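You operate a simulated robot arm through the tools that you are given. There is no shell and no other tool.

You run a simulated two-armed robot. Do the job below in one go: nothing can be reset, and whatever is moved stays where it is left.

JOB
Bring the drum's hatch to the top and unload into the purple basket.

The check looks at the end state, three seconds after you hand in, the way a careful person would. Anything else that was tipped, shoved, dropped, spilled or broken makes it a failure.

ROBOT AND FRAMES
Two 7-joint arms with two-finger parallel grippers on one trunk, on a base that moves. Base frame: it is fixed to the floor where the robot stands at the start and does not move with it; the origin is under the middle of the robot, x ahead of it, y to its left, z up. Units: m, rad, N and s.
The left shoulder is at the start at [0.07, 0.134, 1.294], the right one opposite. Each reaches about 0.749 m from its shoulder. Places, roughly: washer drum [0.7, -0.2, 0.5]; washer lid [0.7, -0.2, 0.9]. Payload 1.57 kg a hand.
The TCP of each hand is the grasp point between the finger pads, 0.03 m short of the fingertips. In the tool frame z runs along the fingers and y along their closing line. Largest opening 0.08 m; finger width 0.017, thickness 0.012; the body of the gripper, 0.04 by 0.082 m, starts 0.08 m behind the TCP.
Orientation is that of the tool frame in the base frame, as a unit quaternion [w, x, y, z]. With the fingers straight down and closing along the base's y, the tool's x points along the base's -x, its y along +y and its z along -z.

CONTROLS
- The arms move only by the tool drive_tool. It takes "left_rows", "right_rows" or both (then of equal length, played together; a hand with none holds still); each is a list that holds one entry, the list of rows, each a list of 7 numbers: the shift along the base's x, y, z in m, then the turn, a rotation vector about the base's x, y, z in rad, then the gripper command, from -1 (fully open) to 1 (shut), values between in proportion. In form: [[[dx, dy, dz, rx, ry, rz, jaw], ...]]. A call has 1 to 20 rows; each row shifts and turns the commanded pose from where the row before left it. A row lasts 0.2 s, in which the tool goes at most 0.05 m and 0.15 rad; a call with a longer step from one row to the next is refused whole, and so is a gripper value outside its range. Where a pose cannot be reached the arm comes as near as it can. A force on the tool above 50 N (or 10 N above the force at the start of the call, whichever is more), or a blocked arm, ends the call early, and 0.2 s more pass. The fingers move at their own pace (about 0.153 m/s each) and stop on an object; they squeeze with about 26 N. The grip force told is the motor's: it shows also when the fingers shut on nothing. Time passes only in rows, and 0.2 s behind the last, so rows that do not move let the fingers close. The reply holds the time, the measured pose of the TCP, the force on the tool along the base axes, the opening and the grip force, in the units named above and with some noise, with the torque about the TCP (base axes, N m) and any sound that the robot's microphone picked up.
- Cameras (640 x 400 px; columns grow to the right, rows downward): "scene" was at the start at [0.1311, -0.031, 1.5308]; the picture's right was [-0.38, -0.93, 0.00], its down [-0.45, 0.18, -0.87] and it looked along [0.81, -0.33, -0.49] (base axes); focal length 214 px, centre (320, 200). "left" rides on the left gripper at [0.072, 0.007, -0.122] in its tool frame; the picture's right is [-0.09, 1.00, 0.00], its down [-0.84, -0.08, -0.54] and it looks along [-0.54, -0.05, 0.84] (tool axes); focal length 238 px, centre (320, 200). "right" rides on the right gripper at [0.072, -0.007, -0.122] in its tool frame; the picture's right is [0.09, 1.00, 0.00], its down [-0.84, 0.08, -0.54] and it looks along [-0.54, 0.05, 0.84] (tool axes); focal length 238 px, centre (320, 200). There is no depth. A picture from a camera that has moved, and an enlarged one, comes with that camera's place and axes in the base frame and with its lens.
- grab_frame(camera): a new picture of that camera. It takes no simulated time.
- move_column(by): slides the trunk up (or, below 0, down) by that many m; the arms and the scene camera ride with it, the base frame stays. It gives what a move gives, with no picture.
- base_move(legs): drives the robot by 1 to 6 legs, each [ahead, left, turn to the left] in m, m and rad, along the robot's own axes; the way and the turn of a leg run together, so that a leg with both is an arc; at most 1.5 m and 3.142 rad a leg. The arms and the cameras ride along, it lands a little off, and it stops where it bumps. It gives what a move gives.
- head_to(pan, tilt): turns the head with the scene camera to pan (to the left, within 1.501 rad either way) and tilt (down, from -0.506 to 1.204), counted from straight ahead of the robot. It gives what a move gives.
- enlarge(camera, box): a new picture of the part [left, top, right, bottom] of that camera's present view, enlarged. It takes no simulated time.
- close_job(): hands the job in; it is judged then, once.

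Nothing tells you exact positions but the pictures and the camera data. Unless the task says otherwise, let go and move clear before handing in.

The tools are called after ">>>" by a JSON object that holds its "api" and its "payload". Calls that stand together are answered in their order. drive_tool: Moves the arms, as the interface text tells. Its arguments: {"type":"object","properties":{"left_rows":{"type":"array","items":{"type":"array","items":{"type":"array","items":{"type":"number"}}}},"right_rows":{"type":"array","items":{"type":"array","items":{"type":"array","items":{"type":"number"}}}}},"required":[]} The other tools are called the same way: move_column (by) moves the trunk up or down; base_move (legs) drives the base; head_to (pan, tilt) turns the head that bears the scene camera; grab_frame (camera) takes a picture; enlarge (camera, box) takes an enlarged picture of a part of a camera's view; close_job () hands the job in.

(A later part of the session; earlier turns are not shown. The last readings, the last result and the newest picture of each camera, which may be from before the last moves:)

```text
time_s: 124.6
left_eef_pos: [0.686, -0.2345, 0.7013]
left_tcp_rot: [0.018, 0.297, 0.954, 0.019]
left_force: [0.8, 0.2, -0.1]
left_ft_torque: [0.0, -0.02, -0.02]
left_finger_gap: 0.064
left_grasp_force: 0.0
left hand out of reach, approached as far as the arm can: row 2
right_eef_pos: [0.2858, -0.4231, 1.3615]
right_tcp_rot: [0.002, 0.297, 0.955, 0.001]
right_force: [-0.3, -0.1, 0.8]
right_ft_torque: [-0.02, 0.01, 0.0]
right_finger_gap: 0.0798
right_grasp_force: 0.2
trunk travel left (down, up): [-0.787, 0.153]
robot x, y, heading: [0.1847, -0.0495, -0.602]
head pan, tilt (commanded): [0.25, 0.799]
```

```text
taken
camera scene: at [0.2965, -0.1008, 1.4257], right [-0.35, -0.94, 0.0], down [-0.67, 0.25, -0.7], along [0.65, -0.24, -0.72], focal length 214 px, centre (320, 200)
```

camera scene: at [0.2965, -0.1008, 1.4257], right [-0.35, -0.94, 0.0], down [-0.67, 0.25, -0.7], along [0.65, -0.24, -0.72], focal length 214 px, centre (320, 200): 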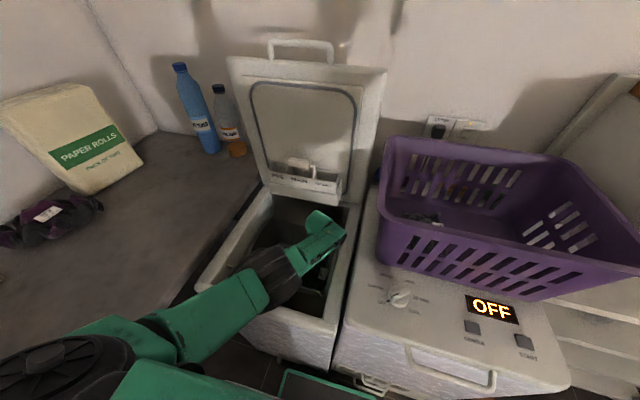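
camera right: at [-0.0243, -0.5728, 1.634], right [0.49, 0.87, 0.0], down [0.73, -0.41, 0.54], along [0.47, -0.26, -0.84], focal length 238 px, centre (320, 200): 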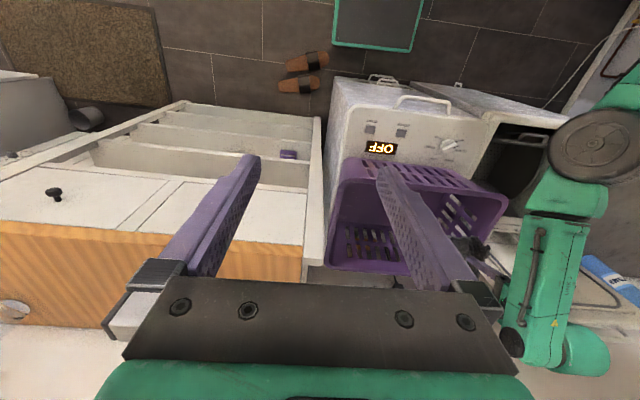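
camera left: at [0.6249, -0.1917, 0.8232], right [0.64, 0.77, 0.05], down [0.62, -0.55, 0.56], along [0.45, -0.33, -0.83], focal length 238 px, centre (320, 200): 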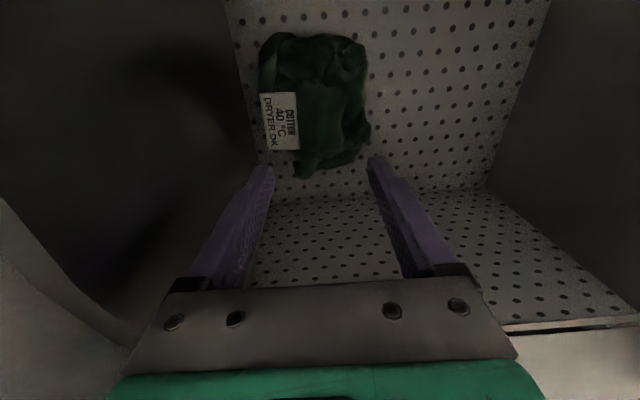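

That was just past the arm's reach and the hand shifted about a centimetre. I'll back up a bit to recover tracking.

>>> {"api": "drive_tool", "payload": {"left_rows": [[[0, 0, 0.012, 0, 0, 0, -0.6], [0, 0, 0, 0, 0, 0, -0.6]]]}}

>>> {"api": "enlarge", "payload": {"camera": "left", "box": [200, 10, 440, 200]}}

```text
time_s: 125.2
left_eef_pos: [0.68, -0.2229, 0.6982]
left_tcp_rot: [0.004, 0.297, 0.954, 0.029]
left_force: [0.7, 0.1, 0.4]
left_ft_torque: [0.03, 0.0, -0.01]
left_finger_gap: 0.0639
left_grasp_force: 0.1
right_eef_pos: [0.2874, -0.4227, 1.3623]
right_tcp_rot: [0.002, 0.297, 0.955, 0.0]
right_force: [-0.1, 0.4, 0.0]
right_ft_torque: [0.03, -0.02, -0.01]
right_finger_gap: 0.0801
right_grasp_force: 0.0
trunk travel left (down, up): [-0.787, 0.153]
robot x, y, heading: [0.1862, -0.0454, -0.604]
head pan, tilt (commanded): [0.25, 0.799]
```

```text
2.11 times, centred on (320, 105) of left
camera zoom: at [0.6205, -0.1841, 0.8216], right [0.64, 0.77, 0.06], down [0.63, -0.57, 0.53], along [0.44, -0.3, -0.85], focal length 502 px, centre (320, 400)
```

zoom: 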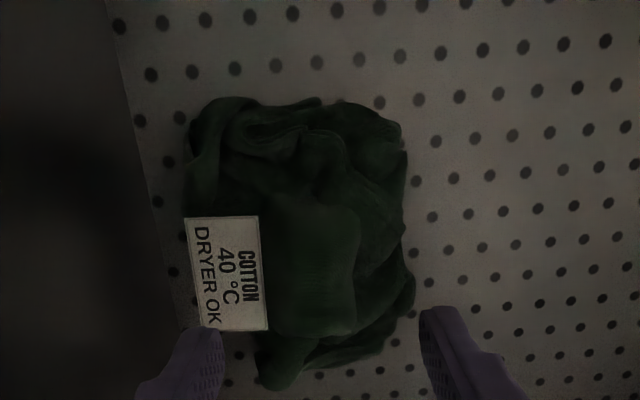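

Tracking is back, and the dome top measures z 0.608. I'll lower the trunk further in small steps, watching for contact.

>>> {"api": "move_column", "payload": {"by": -0.055}}

>>> {"api": "enlarge", "payload": {"camera": "left", "box": [200, 30, 440, 220]}}

>>> {"api": "enlarge", "payload": {"camera": "scene", "box": [180, 160, 370, 340]}}

```text
time_s: 126.1
left_eef_pos: [0.6813, -0.2152, 0.6472]
left_tcp_rot: [0.008, 0.295, 0.955, 0.026]
left_force: [-0.7, -1.4, 29.2]
left_ft_torque: [-0.73, 0.65, 0.05]
left_finger_gap: 0.0641
left_grasp_force: 0.1
right_eef_pos: [0.2853, -0.413, 1.3096]
right_tcp_rot: [0.005, 0.297, 0.955, -0.003]
right_force: [0.3, 0.4, 0.3]
right_ft_torque: [0.04, 0.01, 0.0]
right_finger_gap: 0.08
right_grasp_force: 0.1
trunk travel left (down, up): [-0.732, 0.208]
robot x, y, heading: [0.1821, -0.0478, -0.602]
head pan, tilt (commanded): [0.25, 0.799]
```

```text
2.11 times, centred on (320, 125) of left
camera zoom: at [0.6215, -0.1771, 0.7699], right [0.64, 0.77, 0.05], down [0.63, -0.56, 0.54], along [0.44, -0.31, -0.84], focal length 502 px, centre (320, 358)
```

zoom: 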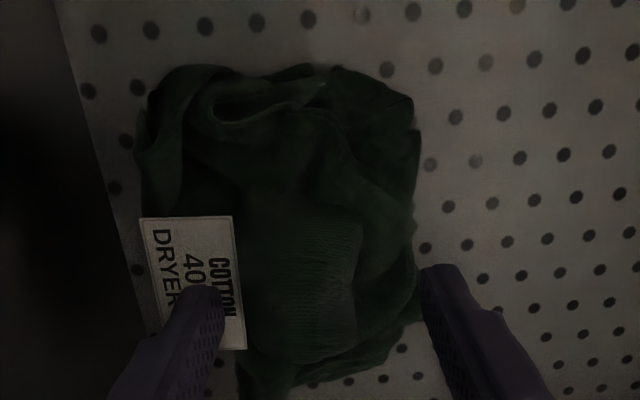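

```text
2.22 times, centred on (275, 250) of scene
camera zoom: at [0.2941, -0.09, 1.3717], right [-0.34, -0.94, 0.01], down [-0.67, 0.24, -0.7], along [0.66, -0.25, -0.71], focal length 477 px, centre (420, 89)
```

zoom: 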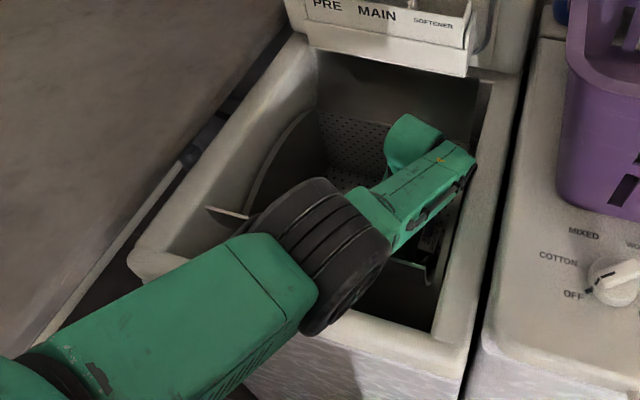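

The inner fingertip touches the label area at about z 0.617, the same level that worked for the first garment. I'll ease up, shift 6 mm to centre on the dome, and close.

>>> {"api": "drive_tool", "payload": {"left_rows": [[[-0.0034, -0.0049, 0.012, 0, 0, 0, -0.6], [0, 0, 0, 0, 0, 0, -0.6], [0, 0, 0, 0, 0, 0, 0.1], [0, 0, 0, 0, 0, 0, 1], [0, 0, 0, 0, 0, 0, 1], [0, 0, 0, 0, 0, 0, 1]]]}}

>>> {"api": "enlarge", "payload": {"camera": "left", "box": [200, 30, 440, 220]}}

```text
time_s: 127.5
left_eef_pos: [0.6819, -0.2287, 0.6537]
left_tcp_rot: [0.009, 0.303, 0.953, 0.011]
left_force: [0.0, 0.2, -0.2]
left_ft_torque: [-0.02, -0.03, 0.01]
left_finger_gap: 0.0213
left_grasp_force: 26.1
left hand out of reach, approached as far as the arm can: row 1
right_eef_pos: [0.2912, -0.4066, 1.3119]
right_tcp_rot: [0.001, 0.297, 0.955, -0.007]
right_force: [0.6, -1.5, 0.5]
right_ft_torque: [0.0, 0.03, -0.01]
right_finger_gap: 0.08
right_grasp_force: 0.1
trunk travel left (down, up): [-0.732, 0.208]
robot x, y, heading: [0.1836, -0.0501, -0.595]
head pan, tilt (commanded): [0.25, 0.799]
```

```text
2.11 times, centred on (320, 125) of left
camera zoom: at [0.6236, -0.1842, 0.7768], right [0.65, 0.76, 0.03], down [0.62, -0.56, 0.55], along [0.43, -0.34, -0.84], focal length 502 px, centre (320, 358)
```

zoom: 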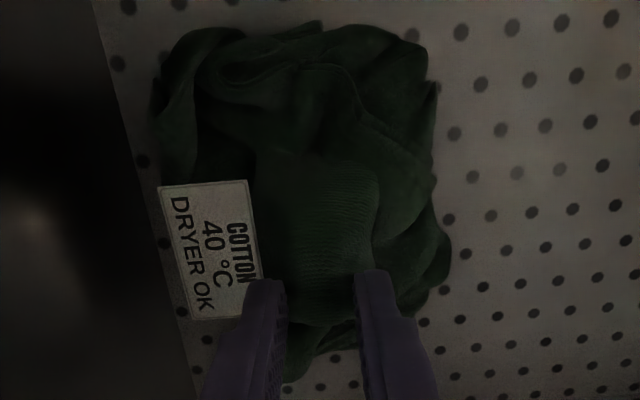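

It has pinched the dome (gap 2.1 cm, 26 N). I'll lift a little with the trunk and check that the garment follows.

>>> {"api": "move_column", "payload": {"by": 0.06}}

>>> {"api": "grab_frame", "payload": {"camera": "left"}}

```text
time_s: 128.5
left_eef_pos: [0.6752, -0.2433, 0.713]
left_tcp_rot: [0.008, 0.308, 0.951, 0.016]
left_force: [-0.8, 0.1, -1.9]
left_ft_torque: [-0.02, -0.03, 0.0]
left_finger_gap: 0.022
left_grasp_force: 26.1
right_eef_pos: [0.286, -0.4273, 1.3662]
right_tcp_rot: [0.002, 0.297, 0.955, 0.002]
right_force: [0.0, -0.1, 0.2]
right_ft_torque: [0.01, 0.0, 0.01]
right_finger_gap: 0.08
right_grasp_force: 0.1
trunk travel left (down, up): [-0.792, 0.148]
robot x, y, heading: [0.1838, -0.0488, -0.603]
head pan, tilt (commanded): [0.25, 0.799]
```

```text
taken
camera left: at [0.6165, -0.1996, 0.8369], right [0.66, 0.75, 0.04], down [0.62, -0.57, 0.54], along [0.43, -0.33, -0.84], focal length 238 px, centre (320, 200)
```

left: 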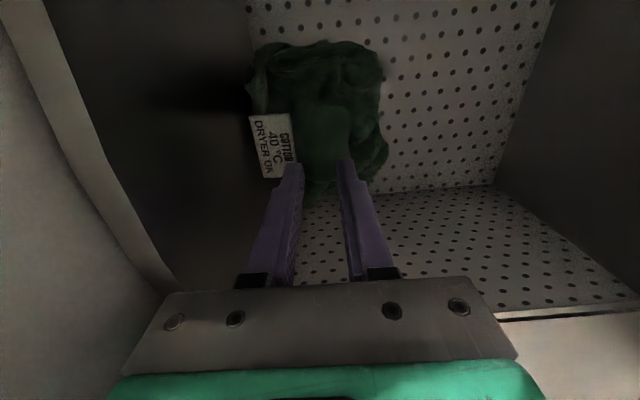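

The green garment is lifting with the hand. I'll move it toward the middle of the opening before bringing it up through the hatch.

>>> {"api": "drive_tool", "payload": {"left_rows": [[[0.008, 0.0124, 0.015, 0, 0, 0, 1], [0.0085, 0.0124, 0.015, 0, 0, 0, 1], [0.008, 0.0124, 0.015, 0, 0, 0, 1], [0, 0, 0, 0, 0, 0, 1]]]}}

>>> {"api": "grab_frame", "payload": {"camera": "left"}}

>>> {"api": "grab_frame", "payload": {"camera": "scene"}}

```text
time_s: 129.5
left_eef_pos: [0.6999, -0.2042, 0.7607]
left_tcp_rot: [0.008, 0.307, 0.952, 0.015]
left_force: [-0.6, -0.5, -1.2]
left_ft_torque: [-0.01, -0.01, 0.01]
left_finger_gap: 0.0221
left_grasp_force: 26.2
right_eef_pos: [0.2882, -0.4235, 1.3663]
right_tcp_rot: [0.002, 0.297, 0.955, 0.0]
right_force: [-0.5, -0.2, -0.5]
right_ft_torque: [-0.01, 0.0, 0.03]
right_finger_gap: 0.0801
right_grasp_force: 0.1
trunk travel left (down, up): [-0.792, 0.148]
robot x, y, heading: [0.1845, -0.0469, -0.597]
head pan, tilt (commanded): [0.25, 0.799]
```

```text
taken
camera left: at [0.6413, -0.16, 0.8828], right [0.66, 0.75, 0.04], down [0.62, -0.57, 0.54], along [0.43, -0.34, -0.84], focal length 238 px, centre (320, 200)
```

left: 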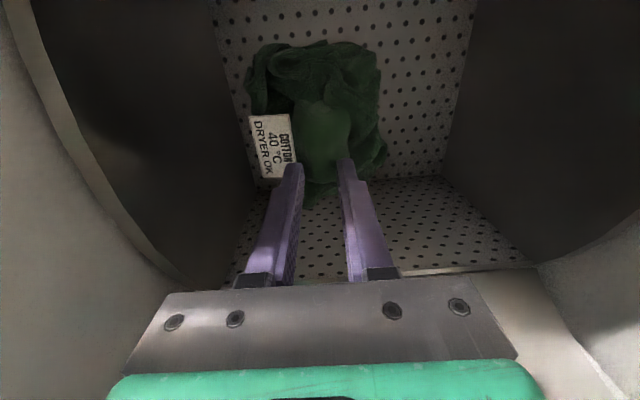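

```text
taken
camera scene: at [0.2969, -0.1006, 1.4306], right [-0.35, -0.94, 0.0], down [-0.67, 0.25, -0.7], along [0.65, -0.24, -0.72], focal length 214 px, centre (320, 200)
```

scene: 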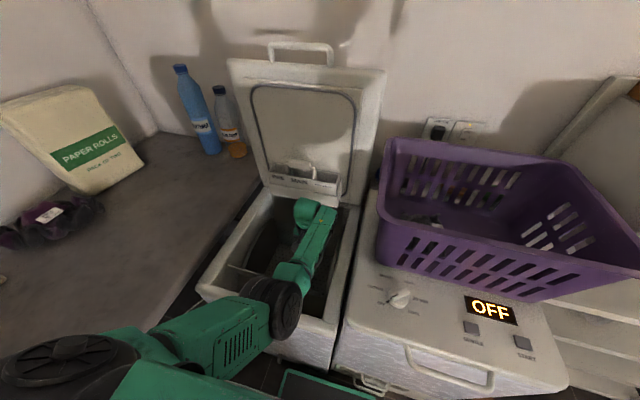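

>>> {"api": "move_column", "payload": {"by": 0.145}}

>>> {"api": "drive_tool", "payload": {"left_rows": [[[0, 0, 0.04, 0, 0, 0, 1], [0, 0, 0.04, 0, 0, 0, 1], [0, 0, 0.04, 0, 0, 0, 1], [0, 0, 0.04, 0, 0, 0, 1], [0, 0, 0.03, 0, 0, 0, 1]]]}}

>>> {"api": "grab_frame", "payload": {"camera": "left"}}

>>> {"api": "grab_frame", "payload": {"camera": "scene"}}

```text
time_s: 131.2
left_eef_pos: [0.6993, -0.2046, 0.9047]
left_tcp_rot: [0.009, 0.307, 0.952, 0.016]
left_force: [-0.7, 0.7, -2.0]
left_ft_torque: [-0.02, 0.01, 0.0]
left_finger_gap: 0.0216
left_grasp_force: 25.5
right_eef_pos: [0.2878, -0.4239, 1.5122]
right_tcp_rot: [0.002, 0.297, 0.955, 0.0]
right_force: [0.3, 1.0, 0.1]
right_ft_torque: [0.02, -0.01, 0.01]
right_finger_gap: 0.0802
right_grasp_force: 0.0
trunk travel left (down, up): [-0.937, 0.003]
robot x, y, heading: [0.181, -0.047, -0.604]
head pan, tilt (commanded): [0.25, 0.799]
```

```text
time_s: 132.4
left_eef_pos: [0.7017, -0.2012, 1.097]
left_tcp_rot: [0.01, 0.305, 0.952, 0.018]
left_force: [0.1, 0.0, -2.1]
left_ft_torque: [-0.03, -0.01, 0.03]
left_finger_gap: 0.0214
left_grasp_force: 25.4
right_eef_pos: [0.2859, -0.4227, 1.5128]
right_tcp_rot: [0.001, 0.296, 0.955, 0.0]
right_force: [0.2, 0.1, -0.5]
right_ft_torque: [-0.02, 0.01, 0.03]
right_finger_gap: 0.0797
right_grasp_force: 0.1
trunk travel left (down, up): [-0.937, 0.003]
robot x, y, heading: [0.1832, -0.0491, -0.604]
head pan, tilt (commanded): [0.25, 0.799]
```

```text
taken
camera left: at [0.6425, -0.1588, 1.2199], right [0.65, 0.76, 0.04], down [0.62, -0.57, 0.54], along [0.44, -0.33, -0.84], focal length 238 px, centre (320, 200)
```

left: 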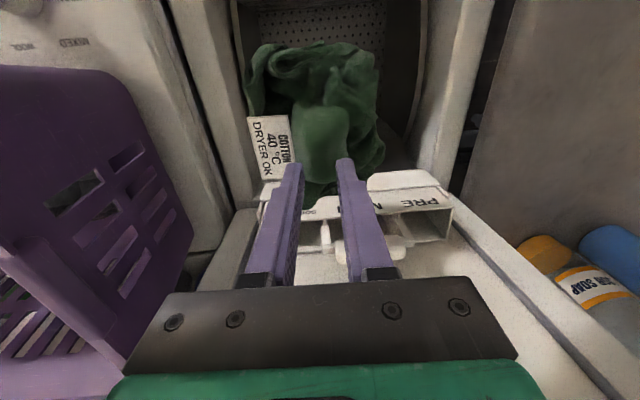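

```text
taken
camera scene: at [0.2964, -0.1012, 1.5756], right [-0.35, -0.94, 0.0], down [-0.67, 0.25, -0.7], along [0.65, -0.24, -0.72], focal length 214 px, centre (320, 200)
```

scene: 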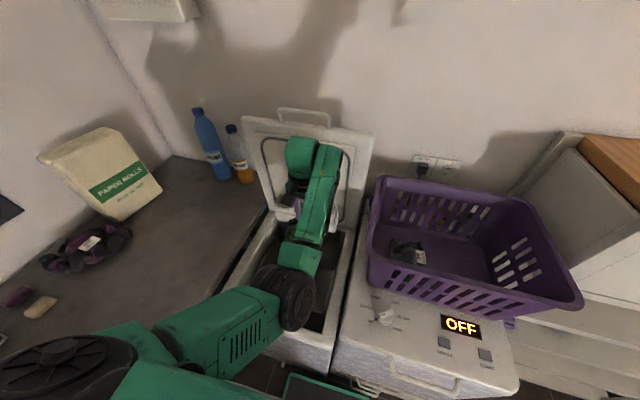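

The green garment is clear of the drum. I'll repeat the same route: back off, raise and tilt, then strafe over to the basket.

>>> {"api": "base_move", "payload": {"legs": [[-0.1, 0, 0]]}}

>>> {"api": "drive_tool", "payload": {"left_rows": [[[0.0165, -0.0114, 0.03, -0.034, -0.0494, 0, 1], [0.0165, -0.0114, 0.03, -0.034, -0.0494, 0, 1], [0.0165, -0.0114, 0.03, -0.034, -0.0494, 0, 1], [0.0165, -0.0114, 0.03, -0.034, -0.0494, 0, 1], [0.01, -0.007, 0.03, -0.034, -0.0494, 0, 1], [0, 0, 0.03, -0.034, -0.0494, 0, 1]]]}}

>>> {"api": "grab_frame", "payload": {"camera": "left"}}

>>> {"api": "grab_frame", "payload": {"camera": "scene"}}

>>> {"api": "grab_frame", "payload": {"camera": "right"}}

```text
time_s: 133.6
left_eef_pos: [0.6255, -0.1492, 1.0933]
left_tcp_rot: [0.007, 0.304, 0.952, 0.019]
left_force: [1.1, -0.6, -1.6]
left_ft_torque: [0.06, 0.02, 0.02]
left_finger_gap: 0.0213
left_grasp_force: 25.8
right_eef_pos: [0.2122, -0.3716, 1.5099]
right_tcp_rot: [-0.001, 0.297, 0.955, 0.002]
right_force: [0.7, 0.6, -0.2]
right_ft_torque: [0.02, 0.05, -0.03]
right_finger_gap: 0.0798
right_grasp_force: 0.1
trunk travel left (down, up): [-0.937, 0.003]
robot x, y, heading: [0.0992, 0.0116, -0.602]
head pan, tilt (commanded): [0.25, 0.799]
```

```text
time_s: 135.0
left_eef_pos: [0.6974, -0.1992, 1.2775]
left_tcp_rot: [0.181, 0.295, 0.938, -0.034]
left_force: [-0.3, -0.2, -1.0]
left_ft_torque: [0.05, 0.04, -0.01]
left_finger_gap: 0.0214
left_grasp_force: 25.9
right_eef_pos: [0.2052, -0.3674, 1.5125]
right_tcp_rot: [0.002, 0.297, 0.955, 0.001]
right_force: [-0.7, 0.0, -0.1]
right_ft_torque: [0.02, 0.01, 0.01]
right_finger_gap: 0.0799
right_grasp_force: 0.1
trunk travel left (down, up): [-0.937, 0.003]
robot x, y, heading: [0.1004, 0.0117, -0.596]
head pan, tilt (commanded): [0.25, 0.799]
```

```text
taken
camera left: at [0.6059, -0.1342, 1.3665], right [0.63, 0.77, 0.08], down [0.42, -0.42, 0.8], along [0.65, -0.48, -0.59], focal length 238 px, centre (320, 200)
```

left: 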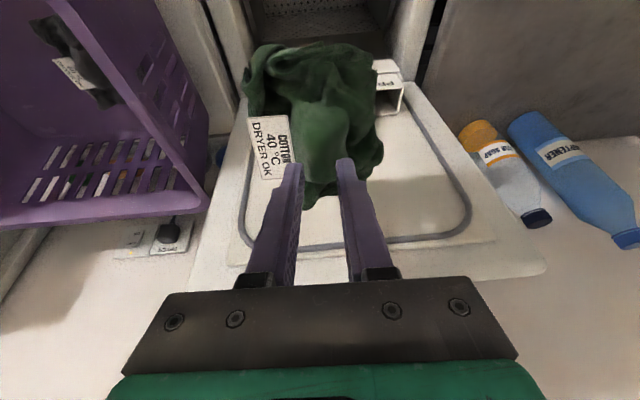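

```text
taken
camera scene: at [0.2148, -0.0445, 1.5756], right [-0.35, -0.94, 0.0], down [-0.67, 0.25, -0.7], along [0.65, -0.24, -0.72], focal length 214 px, centre (320, 200)
```

scene: 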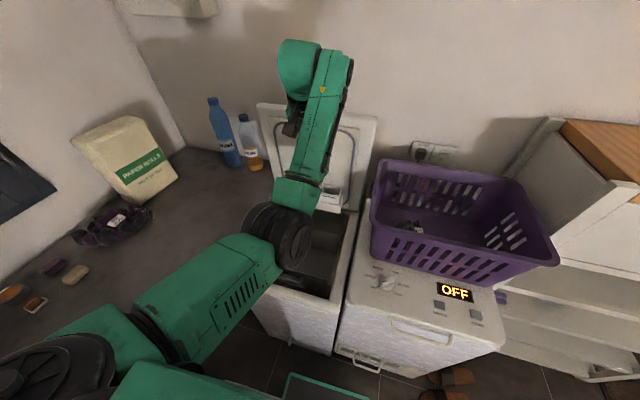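

```text
taken
camera right: at [0.1418, -0.3303, 1.6342], right [0.49, 0.87, 0.0], down [0.73, -0.41, 0.54], along [0.48, -0.27, -0.84], focal length 238 px, centre (320, 200)
```

right: 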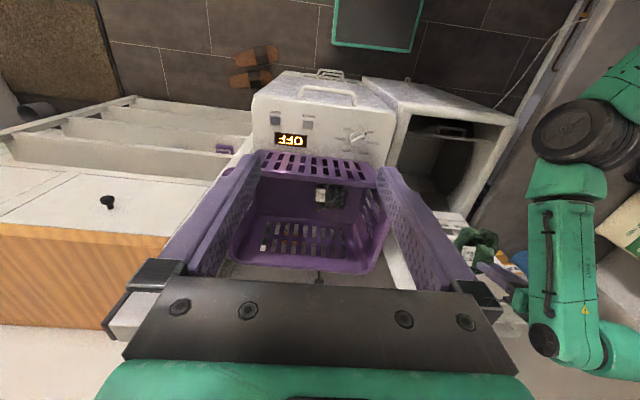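

>>> {"api": "base_move", "payload": {"legs": [[0, -0.16, 0]]}}

>>> {"api": "grab_frame", "payload": {"camera": "left"}}

>>> {"api": "grab_frame", "payload": {"camera": "right"}}

```text
time_s: 136.4
left_eef_pos: [0.6094, -0.3259, 1.2753]
left_tcp_rot: [0.181, 0.294, 0.938, -0.035]
left_force: [-1.1, 1.2, -1.1]
left_ft_torque: [-0.01, 0.04, -0.02]
left_finger_gap: 0.0217
left_grasp_force: 26.0
right_eef_pos: [0.1173, -0.4951, 1.5118]
right_tcp_rot: [0.001, 0.295, 0.955, -0.002]
right_force: [0.3, 0.3, -1.1]
right_ft_torque: [-0.03, 0.03, 0.01]
right_finger_gap: 0.0802
right_grasp_force: 0.1
trunk travel left (down, up): [-0.937, 0.003]
robot x, y, heading: [0.0079, -0.1228, -0.603]
head pan, tilt (commanded): [0.25, 0.799]
```

```text
taken
camera left: at [0.518, -0.2615, 1.3656], right [0.63, 0.77, 0.07], down [0.42, -0.42, 0.8], along [0.65, -0.48, -0.59], focal length 238 px, centre (320, 200)
```

left: 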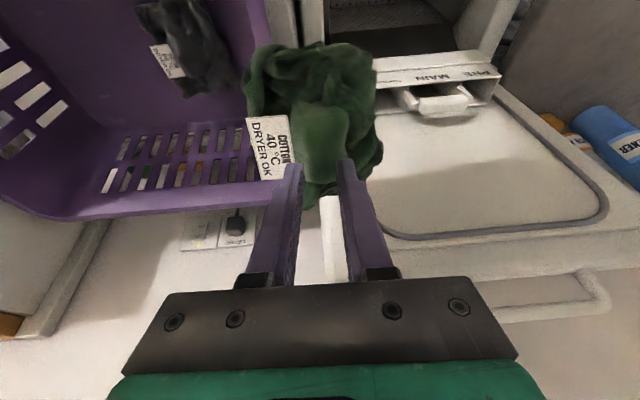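

```text
taken
camera right: at [0.0548, -0.4578, 1.6351], right [0.49, 0.87, 0.0], down [0.73, -0.41, 0.54], along [0.47, -0.27, -0.84], focal length 238 px, centre (320, 200)
```

right: 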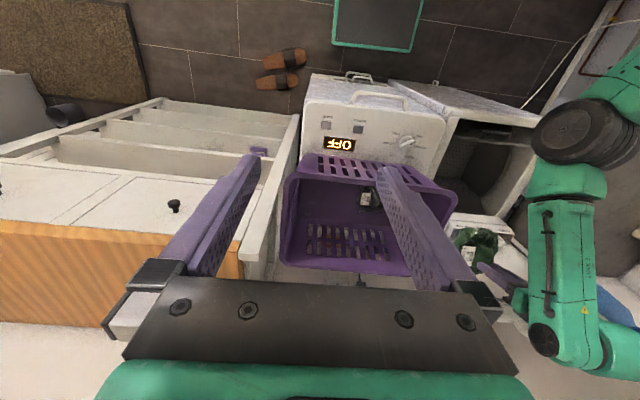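

The drum looks empty behind the hand now. I'll continue over the basket.

>>> {"api": "base_move", "payload": {"legs": [[0, -0.16, 0]]}}

>>> {"api": "drive_tool", "payload": {"left_rows": [[[-0.0186, -0.027, 0, 0, 0, 0, 1], [-0.0186, -0.027, 0, 0, 0, 0, 1], [-0.0186, -0.027, 0, 0, 0, 0, 1]]]}}

>>> {"api": "grab_frame", "payload": {"camera": "left"}}

>>> {"api": "grab_frame", "payload": {"camera": "scene"}}

```text
time_s: 137.8
left_eef_pos: [0.5209, -0.4546, 1.2771]
left_tcp_rot: [0.182, 0.294, 0.938, -0.036]
left_force: [0.3, -0.1, -2.0]
left_ft_torque: [-0.01, 0.02, 0.0]
left_finger_gap: 0.0215
left_grasp_force: 26.0
right_eef_pos: [0.029, -0.6239, 1.5136]
right_tcp_rot: [0.001, 0.295, 0.955, 0.0]
right_force: [-0.3, 0.6, 0.5]
right_ft_torque: [-0.03, 0.03, -0.02]
right_finger_gap: 0.08
right_grasp_force: 0.1
trunk travel left (down, up): [-0.937, 0.003]
robot x, y, heading: [-0.0795, -0.2577, -0.597]
head pan, tilt (commanded): [0.25, 0.799]
```

```text
time_s: 138.6
left_eef_pos: [0.4614, -0.5394, 1.2771]
left_tcp_rot: [0.181, 0.294, 0.938, -0.034]
left_force: [0.4, -1.1, -0.8]
left_ft_torque: [0.04, 0.03, -0.03]
left_finger_gap: 0.0213
left_grasp_force: 26.5
right_eef_pos: [0.0262, -0.6295, 1.511]
right_tcp_rot: [0.002, 0.295, 0.955, 0.0]
right_force: [-1.2, -0.6, 1.2]
right_ft_torque: [0.01, -0.02, -0.03]
right_finger_gap: 0.0799
right_grasp_force: 0.1
trunk travel left (down, up): [-0.937, 0.003]
robot x, y, heading: [-0.075, -0.2528, -0.596]
head pan, tilt (commanded): [0.25, 0.799]
```

```text
taken
camera left: at [0.3703, -0.476, 1.3666], right [0.63, 0.77, 0.08], down [0.42, -0.42, 0.8], along [0.65, -0.47, -0.59], focal length 238 px, centre (320, 200)
```

left: 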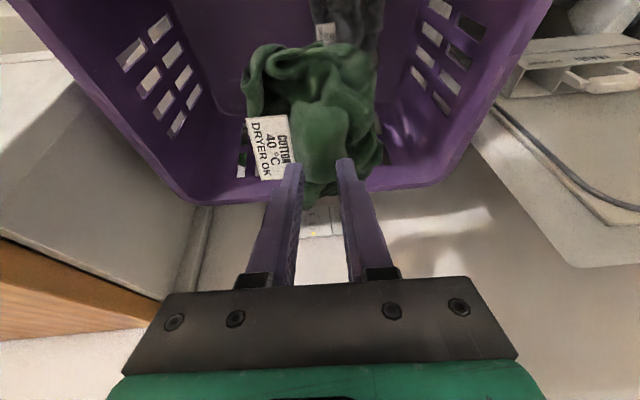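

```text
taken
camera scene: at [0.0346, -0.3071, 1.5756], right [-0.34, -0.94, 0.0], down [-0.67, 0.25, -0.7], along [0.66, -0.24, -0.72], focal length 214 px, centre (320, 200)
```

scene: 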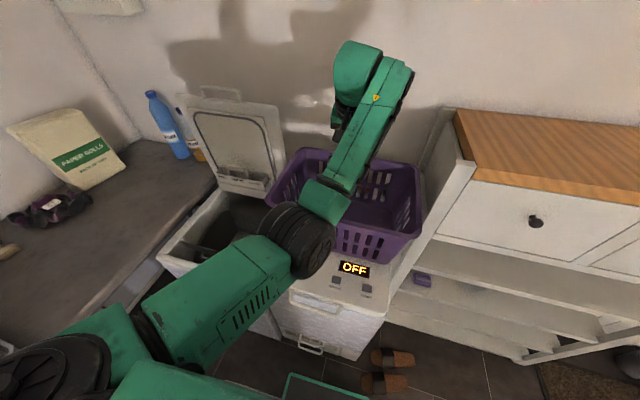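

The garment is over the basket's middle. I'll move slightly toward the back so it lies beside the dark one, then lower it.

>>> {"api": "drive_tool", "payload": {"left_rows": [[[0.0165, -0.0114, 0, 0, 0, 0, 1], [0.0165, -0.0114, 0, 0, 0, 0, 1], [0, 0, -0.045, 0, 0, 0, 1], [0, 0, -0.045, 0, 0, 0, 1], [0, 0, -0.045, 0, 0, 0, 1], [0, 0, -0.04, 0, 0, 0, 1], [0, 0, -0.03, 0, 0, 0, 1]]]}}

>>> {"api": "grab_frame", "payload": {"camera": "left"}}

>>> {"api": "grab_frame", "payload": {"camera": "scene"}}

```text
time_s: 140.2
left_eef_pos: [0.4955, -0.5631, 1.0711]
left_tcp_rot: [0.181, 0.294, 0.938, -0.034]
left_force: [-0.5, 1.1, -1.7]
left_ft_torque: [0.01, 0.03, -0.01]
left_finger_gap: 0.0214
left_grasp_force: 25.7
right_eef_pos: [0.0268, -0.6289, 1.5098]
right_tcp_rot: [0.001, 0.295, 0.956, 0.001]
right_force: [-0.6, 0.5, -0.5]
right_ft_torque: [0.01, -0.01, -0.02]
right_finger_gap: 0.08
right_grasp_force: 0.0
trunk travel left (down, up): [-0.937, 0.003]
robot x, y, heading: [-0.0772, -0.255, -0.596]
head pan, tilt (commanded): [0.25, 0.799]
```

```text
taken
camera left: at [0.4043, -0.499, 1.16], right [0.63, 0.77, 0.08], down [0.42, -0.42, 0.8], along [0.65, -0.48, -0.59], focal length 238 px, centre (320, 200)
```

left: 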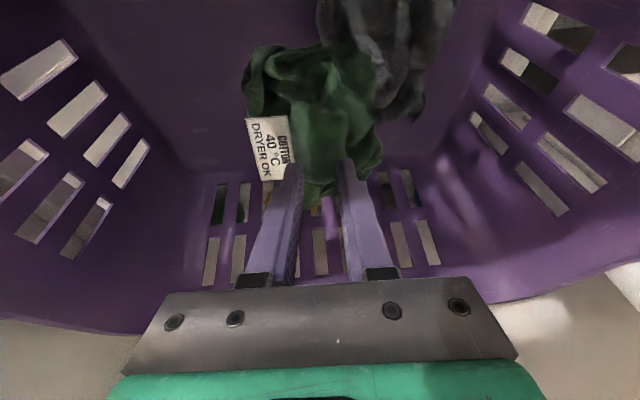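

```text
taken
camera scene: at [0.036, -0.3065, 1.5756], right [-0.34, -0.94, 0.0], down [-0.67, 0.25, -0.7], along [0.65, -0.24, -0.72], focal length 214 px, centre (320, 200)
```

scene: 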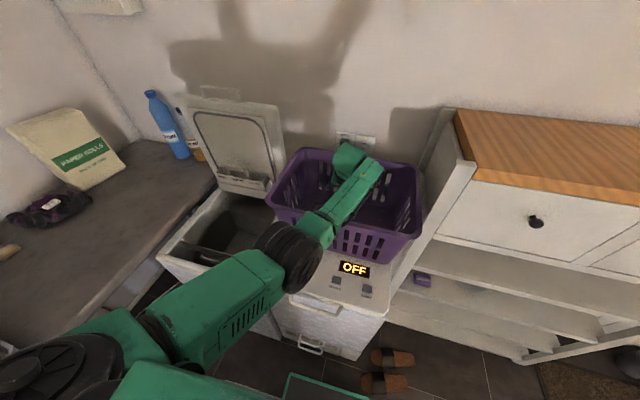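

>>> {"api": "drive_tool", "payload": {"left_rows": [[[0, 0, -0.02, 0, 0, 0, 1], [0, 0, -0.02, 0, 0, 0, 1], [0, 0, 0, 0, 0, 0, 1]]]}}

>>> {"api": "enlarge", "payload": {"camera": "scene", "box": [230, 120, 450, 320]}}

```text
time_s: 141.0
left_eef_pos: [0.494, -0.5657, 1.0379]
left_tcp_rot: [0.189, 0.294, 0.936, -0.035]
left_force: [6.3, -9.7, 24.9]
left_ft_torque: [0.05, -0.22, -0.09]
left_finger_gap: 0.0219
left_grasp_force: 26.1
right_eef_pos: [0.0229, -0.6291, 1.5123]
right_tcp_rot: [0.003, 0.295, 0.955, 0.001]
right_force: [-1.0, 0.6, -0.5]
right_ft_torque: [-0.04, 0.02, -0.01]
right_finger_gap: 0.0799
right_grasp_force: 0.0
trunk travel left (down, up): [-0.937, 0.003]
robot x, y, heading: [-0.0787, -0.2539, -0.598]
head pan, tilt (commanded): [0.25, 0.799]
```

```text
2.00 times, centred on (340, 220) of scene
camera zoom: at [0.0313, -0.3067, 1.5763], right [-0.34, -0.94, 0.0], down [-0.67, 0.25, -0.7], along [0.66, -0.24, -0.72], focal length 429 px, centre (280, 160)
```

zoom: 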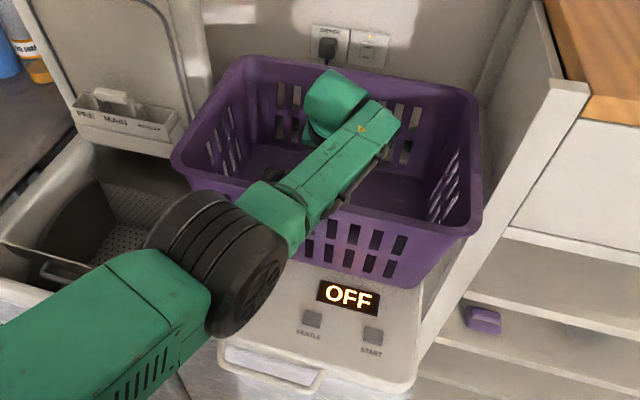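

The garment has reached the basket floor (25 N). I'll ease up slightly, release it, and lift out.

>>> {"api": "drive_tool", "payload": {"left_rows": [[[0, 0, 0.01, 0, 0, 0, 1], [0, 0, 0, 0, 0, 0, 0], [0, 0, 0, 0, 0, 0, -0.5], [0, 0, 0, 0, 0, 0, -0.5], [-0.0085, 0.0058, 0.025, 0, 0, 0, -0.5], [-0.0085, 0.0058, 0.035, 0, 0, 0, -0.5], [0, 0, 0.045, 0, 0, 0, -0.5], [0, 0, 0.045, 0, 0, 0, -0.5], [0, 0, 0.045, 0, 0, 0, -0.5]]]}}

>>> {"api": "grab_frame", "payload": {"camera": "left"}}

>>> {"api": "grab_frame", "payload": {"camera": "scene"}}

>>> {"api": "grab_frame", "payload": {"camera": "right"}}

```text
time_s: 143.0
left_eef_pos: [0.4769, -0.5492, 1.2387]
left_tcp_rot: [0.182, 0.294, 0.938, -0.034]
left_force: [-0.5, 0.5, 0.3]
left_ft_torque: [-0.02, 0.0, 0.01]
left_finger_gap: 0.06
left_grasp_force: 0.0
right_eef_pos: [0.0258, -0.6289, 1.5115]
right_tcp_rot: [0.002, 0.295, 0.955, 0.0]
right_force: [-0.3, -0.6, 0.6]
right_ft_torque: [-0.02, -0.02, 0.0]
right_finger_gap: 0.0799
right_grasp_force: 0.1
trunk travel left (down, up): [-0.937, 0.003]
robot x, y, heading: [-0.0764, -0.2506, -0.599]
head pan, tilt (commanded): [0.25, 0.799]
```

```text
taken
camera left: at [0.3866, -0.4856, 1.3272], right [0.63, 0.77, 0.08], down [0.42, -0.42, 0.8], along [0.65, -0.47, -0.59], focal length 238 px, centre (320, 200)
```

left: 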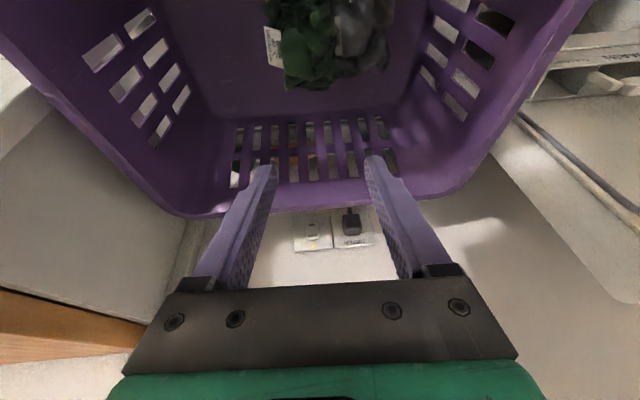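

```text
taken
camera scene: at [0.0343, -0.3056, 1.5756], right [-0.34, -0.94, 0.0], down [-0.67, 0.25, -0.7], along [0.66, -0.24, -0.72], focal length 214 px, centre (320, 200)
```

scene: 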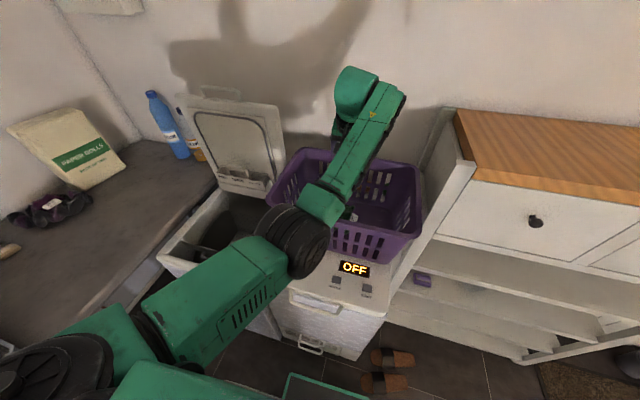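

```text
taken
camera right: at [-0.0378, -0.5915, 1.6344], right [0.49, 0.87, 0.0], down [0.73, -0.41, 0.55], along [0.48, -0.26, -0.84], focal length 238 px, centre (320, 200)
```

right: 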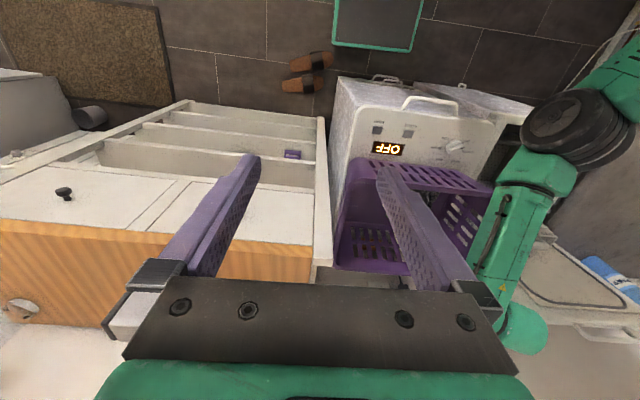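

Both garments lie in the basket. Now I'll go back over the washer and check the drum for anything left behind.

>>> {"api": "base_move", "payload": {"legs": [[0, 0.31, 0]]}}

>>> {"api": "grab_frame", "payload": {"camera": "left"}}

>>> {"api": "drive_tool", "payload": {"left_rows": [[[-0.0165, 0.0114, -0.02, 0.051, 0.074, 0, -0.5], [-0.0165, 0.0114, -0.03, 0.051, 0.074, 0, -0.5], [-0.0165, 0.0114, -0.03, 0.051, 0.074, 0, -0.5]]]}}

>>> {"api": "grab_frame", "payload": {"camera": "left"}}

>>> {"api": "grab_frame", "payload": {"camera": "scene"}}

```text
time_s: 145.1
left_eef_pos: [0.6514, -0.2957, 1.2379]
left_tcp_rot: [0.182, 0.295, 0.937, -0.033]
left_force: [-0.5, 0.1, -0.1]
left_ft_torque: [0.01, -0.02, 0.02]
left_finger_gap: 0.06
left_grasp_force: 0.1
right_eef_pos: [0.2003, -0.3733, 1.5114]
right_tcp_rot: [0.002, 0.295, 0.955, 0.001]
right_force: [0.2, -0.5, -0.2]
right_ft_torque: [0.01, -0.02, -0.03]
right_finger_gap: 0.0799
right_grasp_force: 0.1
trunk travel left (down, up): [-0.937, 0.003]
robot x, y, heading: [0.1007, 0.0048, -0.597]
head pan, tilt (commanded): [0.25, 0.799]
```

```text
taken
camera left: at [0.5618, -0.2312, 1.3269], right [0.63, 0.77, 0.08], down [0.42, -0.42, 0.8], along [0.65, -0.47, -0.59], focal length 238 px, centre (320, 200)
```

left: 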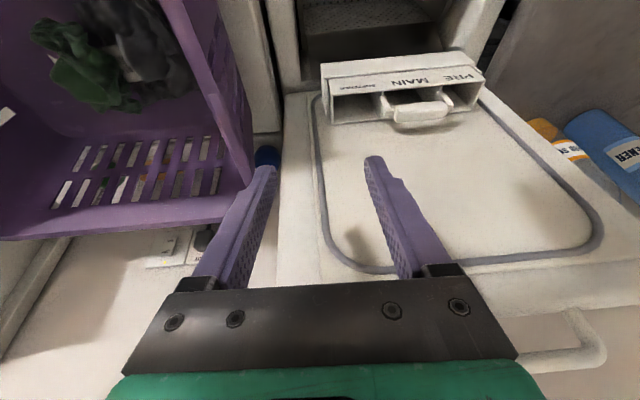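

```text
time_s: 145.9
left_eef_pos: [0.605, -0.2591, 1.1569]
left_tcp_rot: [0.054, 0.302, 0.952, 0.005]
left_force: [-0.2, -0.1, 0.2]
left_ft_torque: [0.0, 0.0, 0.0]
left_finger_gap: 0.06
left_grasp_force: 0.2
right_eef_pos: [0.2029, -0.3714, 1.5114]
right_tcp_rot: [0.003, 0.295, 0.955, 0.0]
right_force: [0.0, -0.3, -0.1]
right_ft_torque: [-0.03, 0.01, 0.05]
right_finger_gap: 0.08
right_grasp_force: 0.0
trunk travel left (down, up): [-0.937, 0.003]
robot x, y, heading: [0.0977, 0.0022, -0.597]
head pan, tilt (commanded): [0.25, 0.799]
```

```text
taken
camera left: at [0.537, -0.2098, 1.2733], right [0.65, 0.76, 0.05], down [0.58, -0.53, 0.62], along [0.5, -0.37, -0.79], focal length 238 px, centre (320, 200)
```

left: 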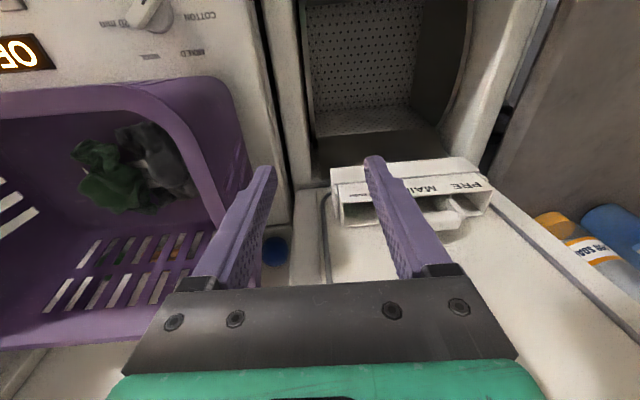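

```text
taken
camera scene: at [0.2119, -0.0482, 1.5756], right [-0.34, -0.94, 0.0], down [-0.67, 0.25, -0.7], along [0.65, -0.24, -0.72], focal length 214 px, centre (320, 200)
```

scene: 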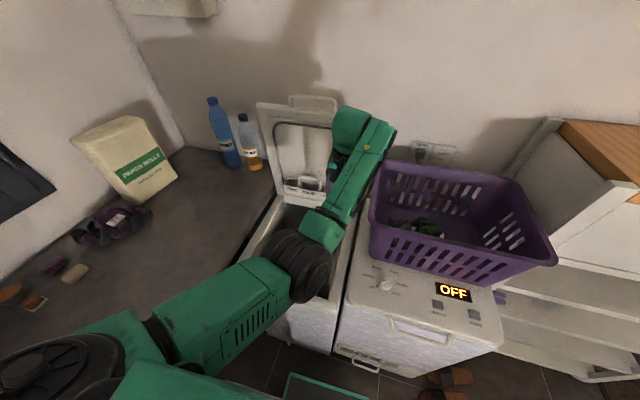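

>>> {"api": "enlarge", "payload": {"camera": "left", "box": [290, 0, 490, 170]}}

>>> {"api": "drive_tool", "payload": {"left_rows": [[[0.0284, 0.0411, 0, 0, 0, 0, -0.5], [0.0142, 0.0206, -0.02, 0, 0, 0, -0.5], [0.0329, -0.0227, -0.02, 0.03, 0.043, 0, -0.5], [0.0329, -0.0227, -0.02, 0.03, 0.043, 0, -0.5], [0.0165, -0.0114, -0.02, 0, 0, 0, -0.5]]]}}

>>> {"api": "grab_frame", "payload": {"camera": "left"}}

```text
2.35 times, centred on (390, 85) of left
camera zoom: at [0.537, -0.2098, 1.2733], right [0.65, 0.76, 0.05], down [0.58, -0.53, 0.62], along [0.5, -0.37, -0.79], focal length 561 px, centre (155, 471)
```

zoom: 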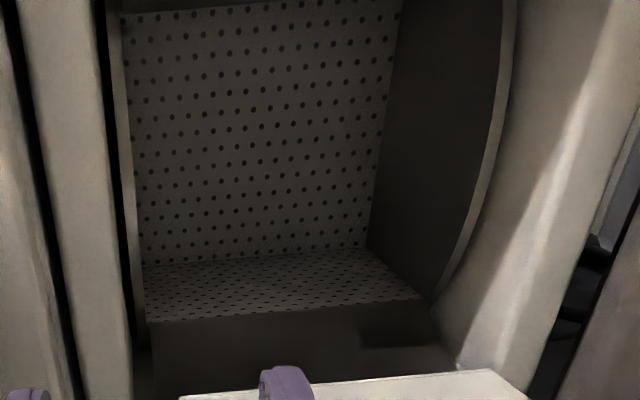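

```text
time_s: 147.1
left_eef_pos: [0.6811, -0.2148, 1.1037]
left_tcp_rot: [0.011, 0.303, 0.953, 0.019]
left_force: [0.5, 0.0, 0.0]
left_ft_torque: [0.04, -0.01, -0.03]
left_finger_gap: 0.06
left_grasp_force: 0.2
left hand out of reach, approached as far as the arm can: row 4, 5
right_eef_pos: [0.2006, -0.3686, 1.5125]
right_tcp_rot: [0.002, 0.296, 0.955, 0.0]
right_force: [0.2, 0.3, 0.0]
right_ft_torque: [0.0, -0.01, -0.05]
right_finger_gap: 0.0799
right_grasp_force: 0.1
trunk travel left (down, up): [-0.937, 0.003]
robot x, y, heading: [0.0993, 0.006, -0.602]
head pan, tilt (commanded): [0.25, 0.799]
```

```text
taken
camera left: at [0.6212, -0.1727, 1.2265], right [0.65, 0.76, 0.04], down [0.62, -0.56, 0.55], along [0.44, -0.33, -0.84], focal length 238 px, centre (320, 200)
```

left: 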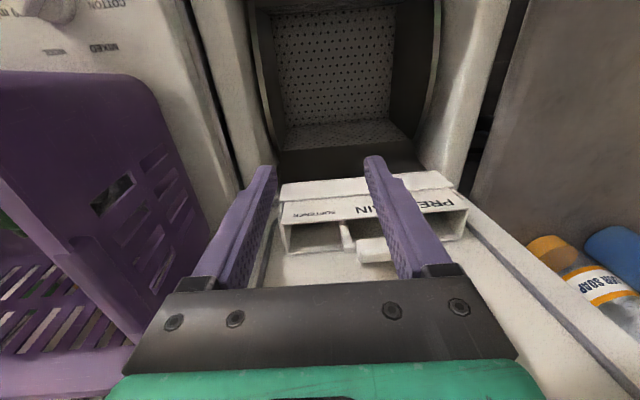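

>>> {"api": "enlarge", "payload": {"camera": "left", "box": [240, 0, 450, 190]}}

```text
2.11 times, centred on (345, 95) of left
camera zoom: at [0.6212, -0.1727, 1.2265], right [0.65, 0.76, 0.04], down [0.62, -0.56, 0.55], along [0.44, -0.33, -0.84], focal length 502 px, centre (267, 421)
```

zoom: 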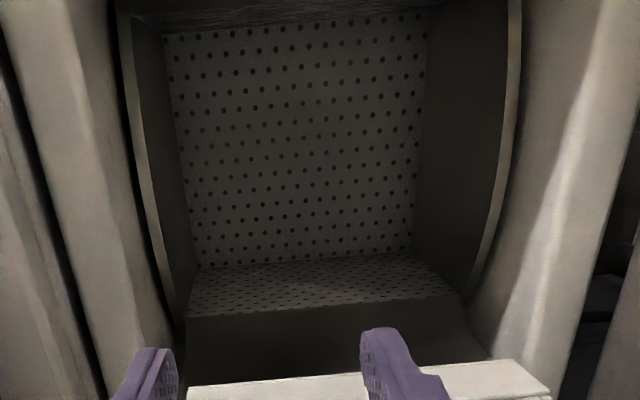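

The whole drum floor is visible and empty. Finally I want to verify how level the drum sits, so I'll measure the floor's corners precisely.

>>> {"api": "enlarge", "payload": {"camera": "left", "box": [295, 0, 355, 40]}}

>>> {"api": "enlarge", "payload": {"camera": "left", "box": [365, 0, 425, 40]}}

>>> {"api": "enlarge", "payload": {"camera": "left", "box": [255, 100, 345, 160]}}

>>> {"api": "enlarge", "payload": {"camera": "left", "box": [375, 90, 465, 150]}}

>>> {"api": "enlarge", "payload": {"camera": "left", "box": [255, 0, 315, 40]}}

```text
10.00 times, centred on (325, 20) of left
camera zoom: at [0.6212, -0.1727, 1.2265], right [0.65, 0.76, 0.04], down [0.62, -0.56, 0.55], along [0.44, -0.33, -0.84], focal length 2384 px, centre (270, 2000)
```

zoom: 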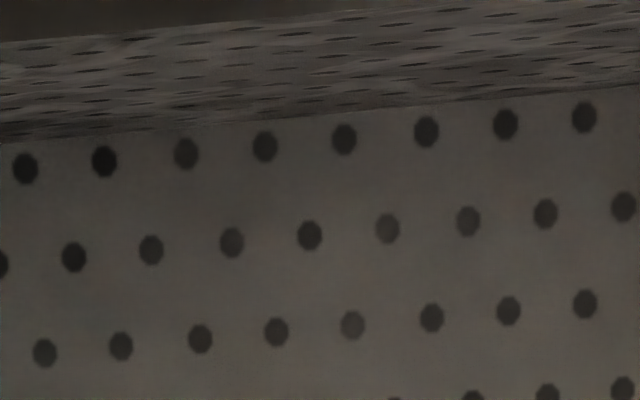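

```text
10.00 times, centred on (395, 20) of left
camera zoom: at [0.6212, -0.1727, 1.2265], right [0.65, 0.76, 0.04], down [0.62, -0.56, 0.55], along [0.44, -0.33, -0.84], focal length 2384 px, centre (-430, 2000)
```

zoom: 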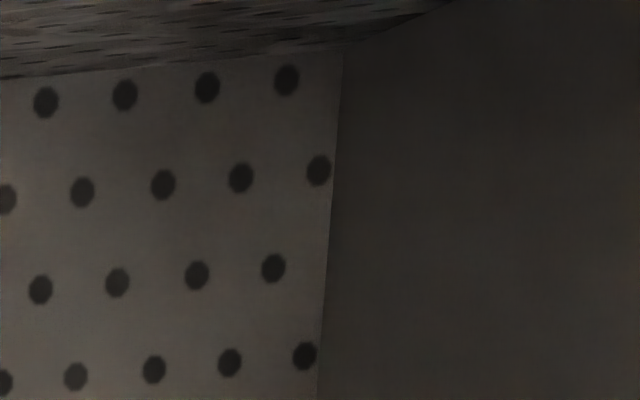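

```text
6.67 times, centred on (300, 130) of left
camera zoom: at [0.6212, -0.1727, 1.2265], right [0.65, 0.76, 0.04], down [0.62, -0.56, 0.55], along [0.44, -0.33, -0.84], focal length 1589 px, centre (453, 667)
```

zoom: 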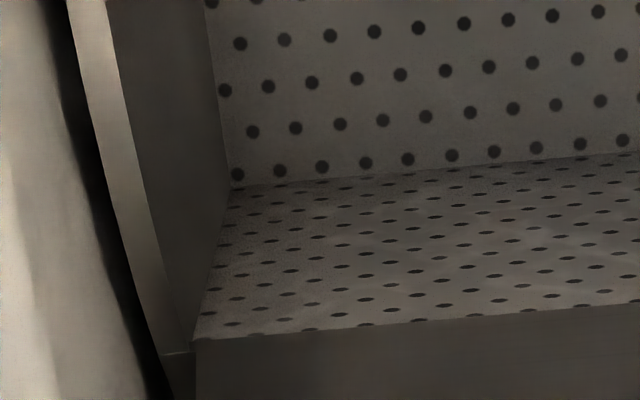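

```text
6.67 times, centred on (420, 120) of left
camera zoom: at [0.6212, -0.1727, 1.2265], right [0.65, 0.76, 0.04], down [0.62, -0.56, 0.55], along [0.44, -0.33, -0.84], focal length 1589 px, centre (-347, 733)
```

zoom: 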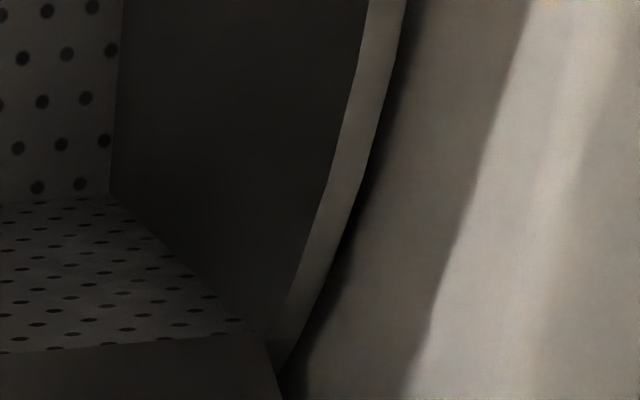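

```text
10.00 times, centred on (285, 20) of left
camera zoom: at [0.6212, -0.1727, 1.2265], right [0.65, 0.76, 0.04], down [0.62, -0.56, 0.55], along [0.44, -0.33, -0.84], focal length 2384 px, centre (670, 2000)
```

zoom: 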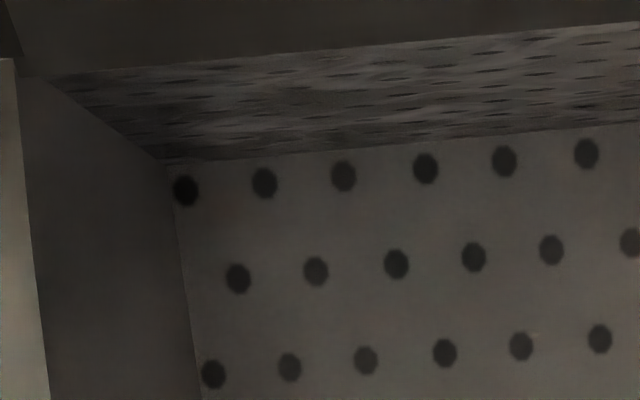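

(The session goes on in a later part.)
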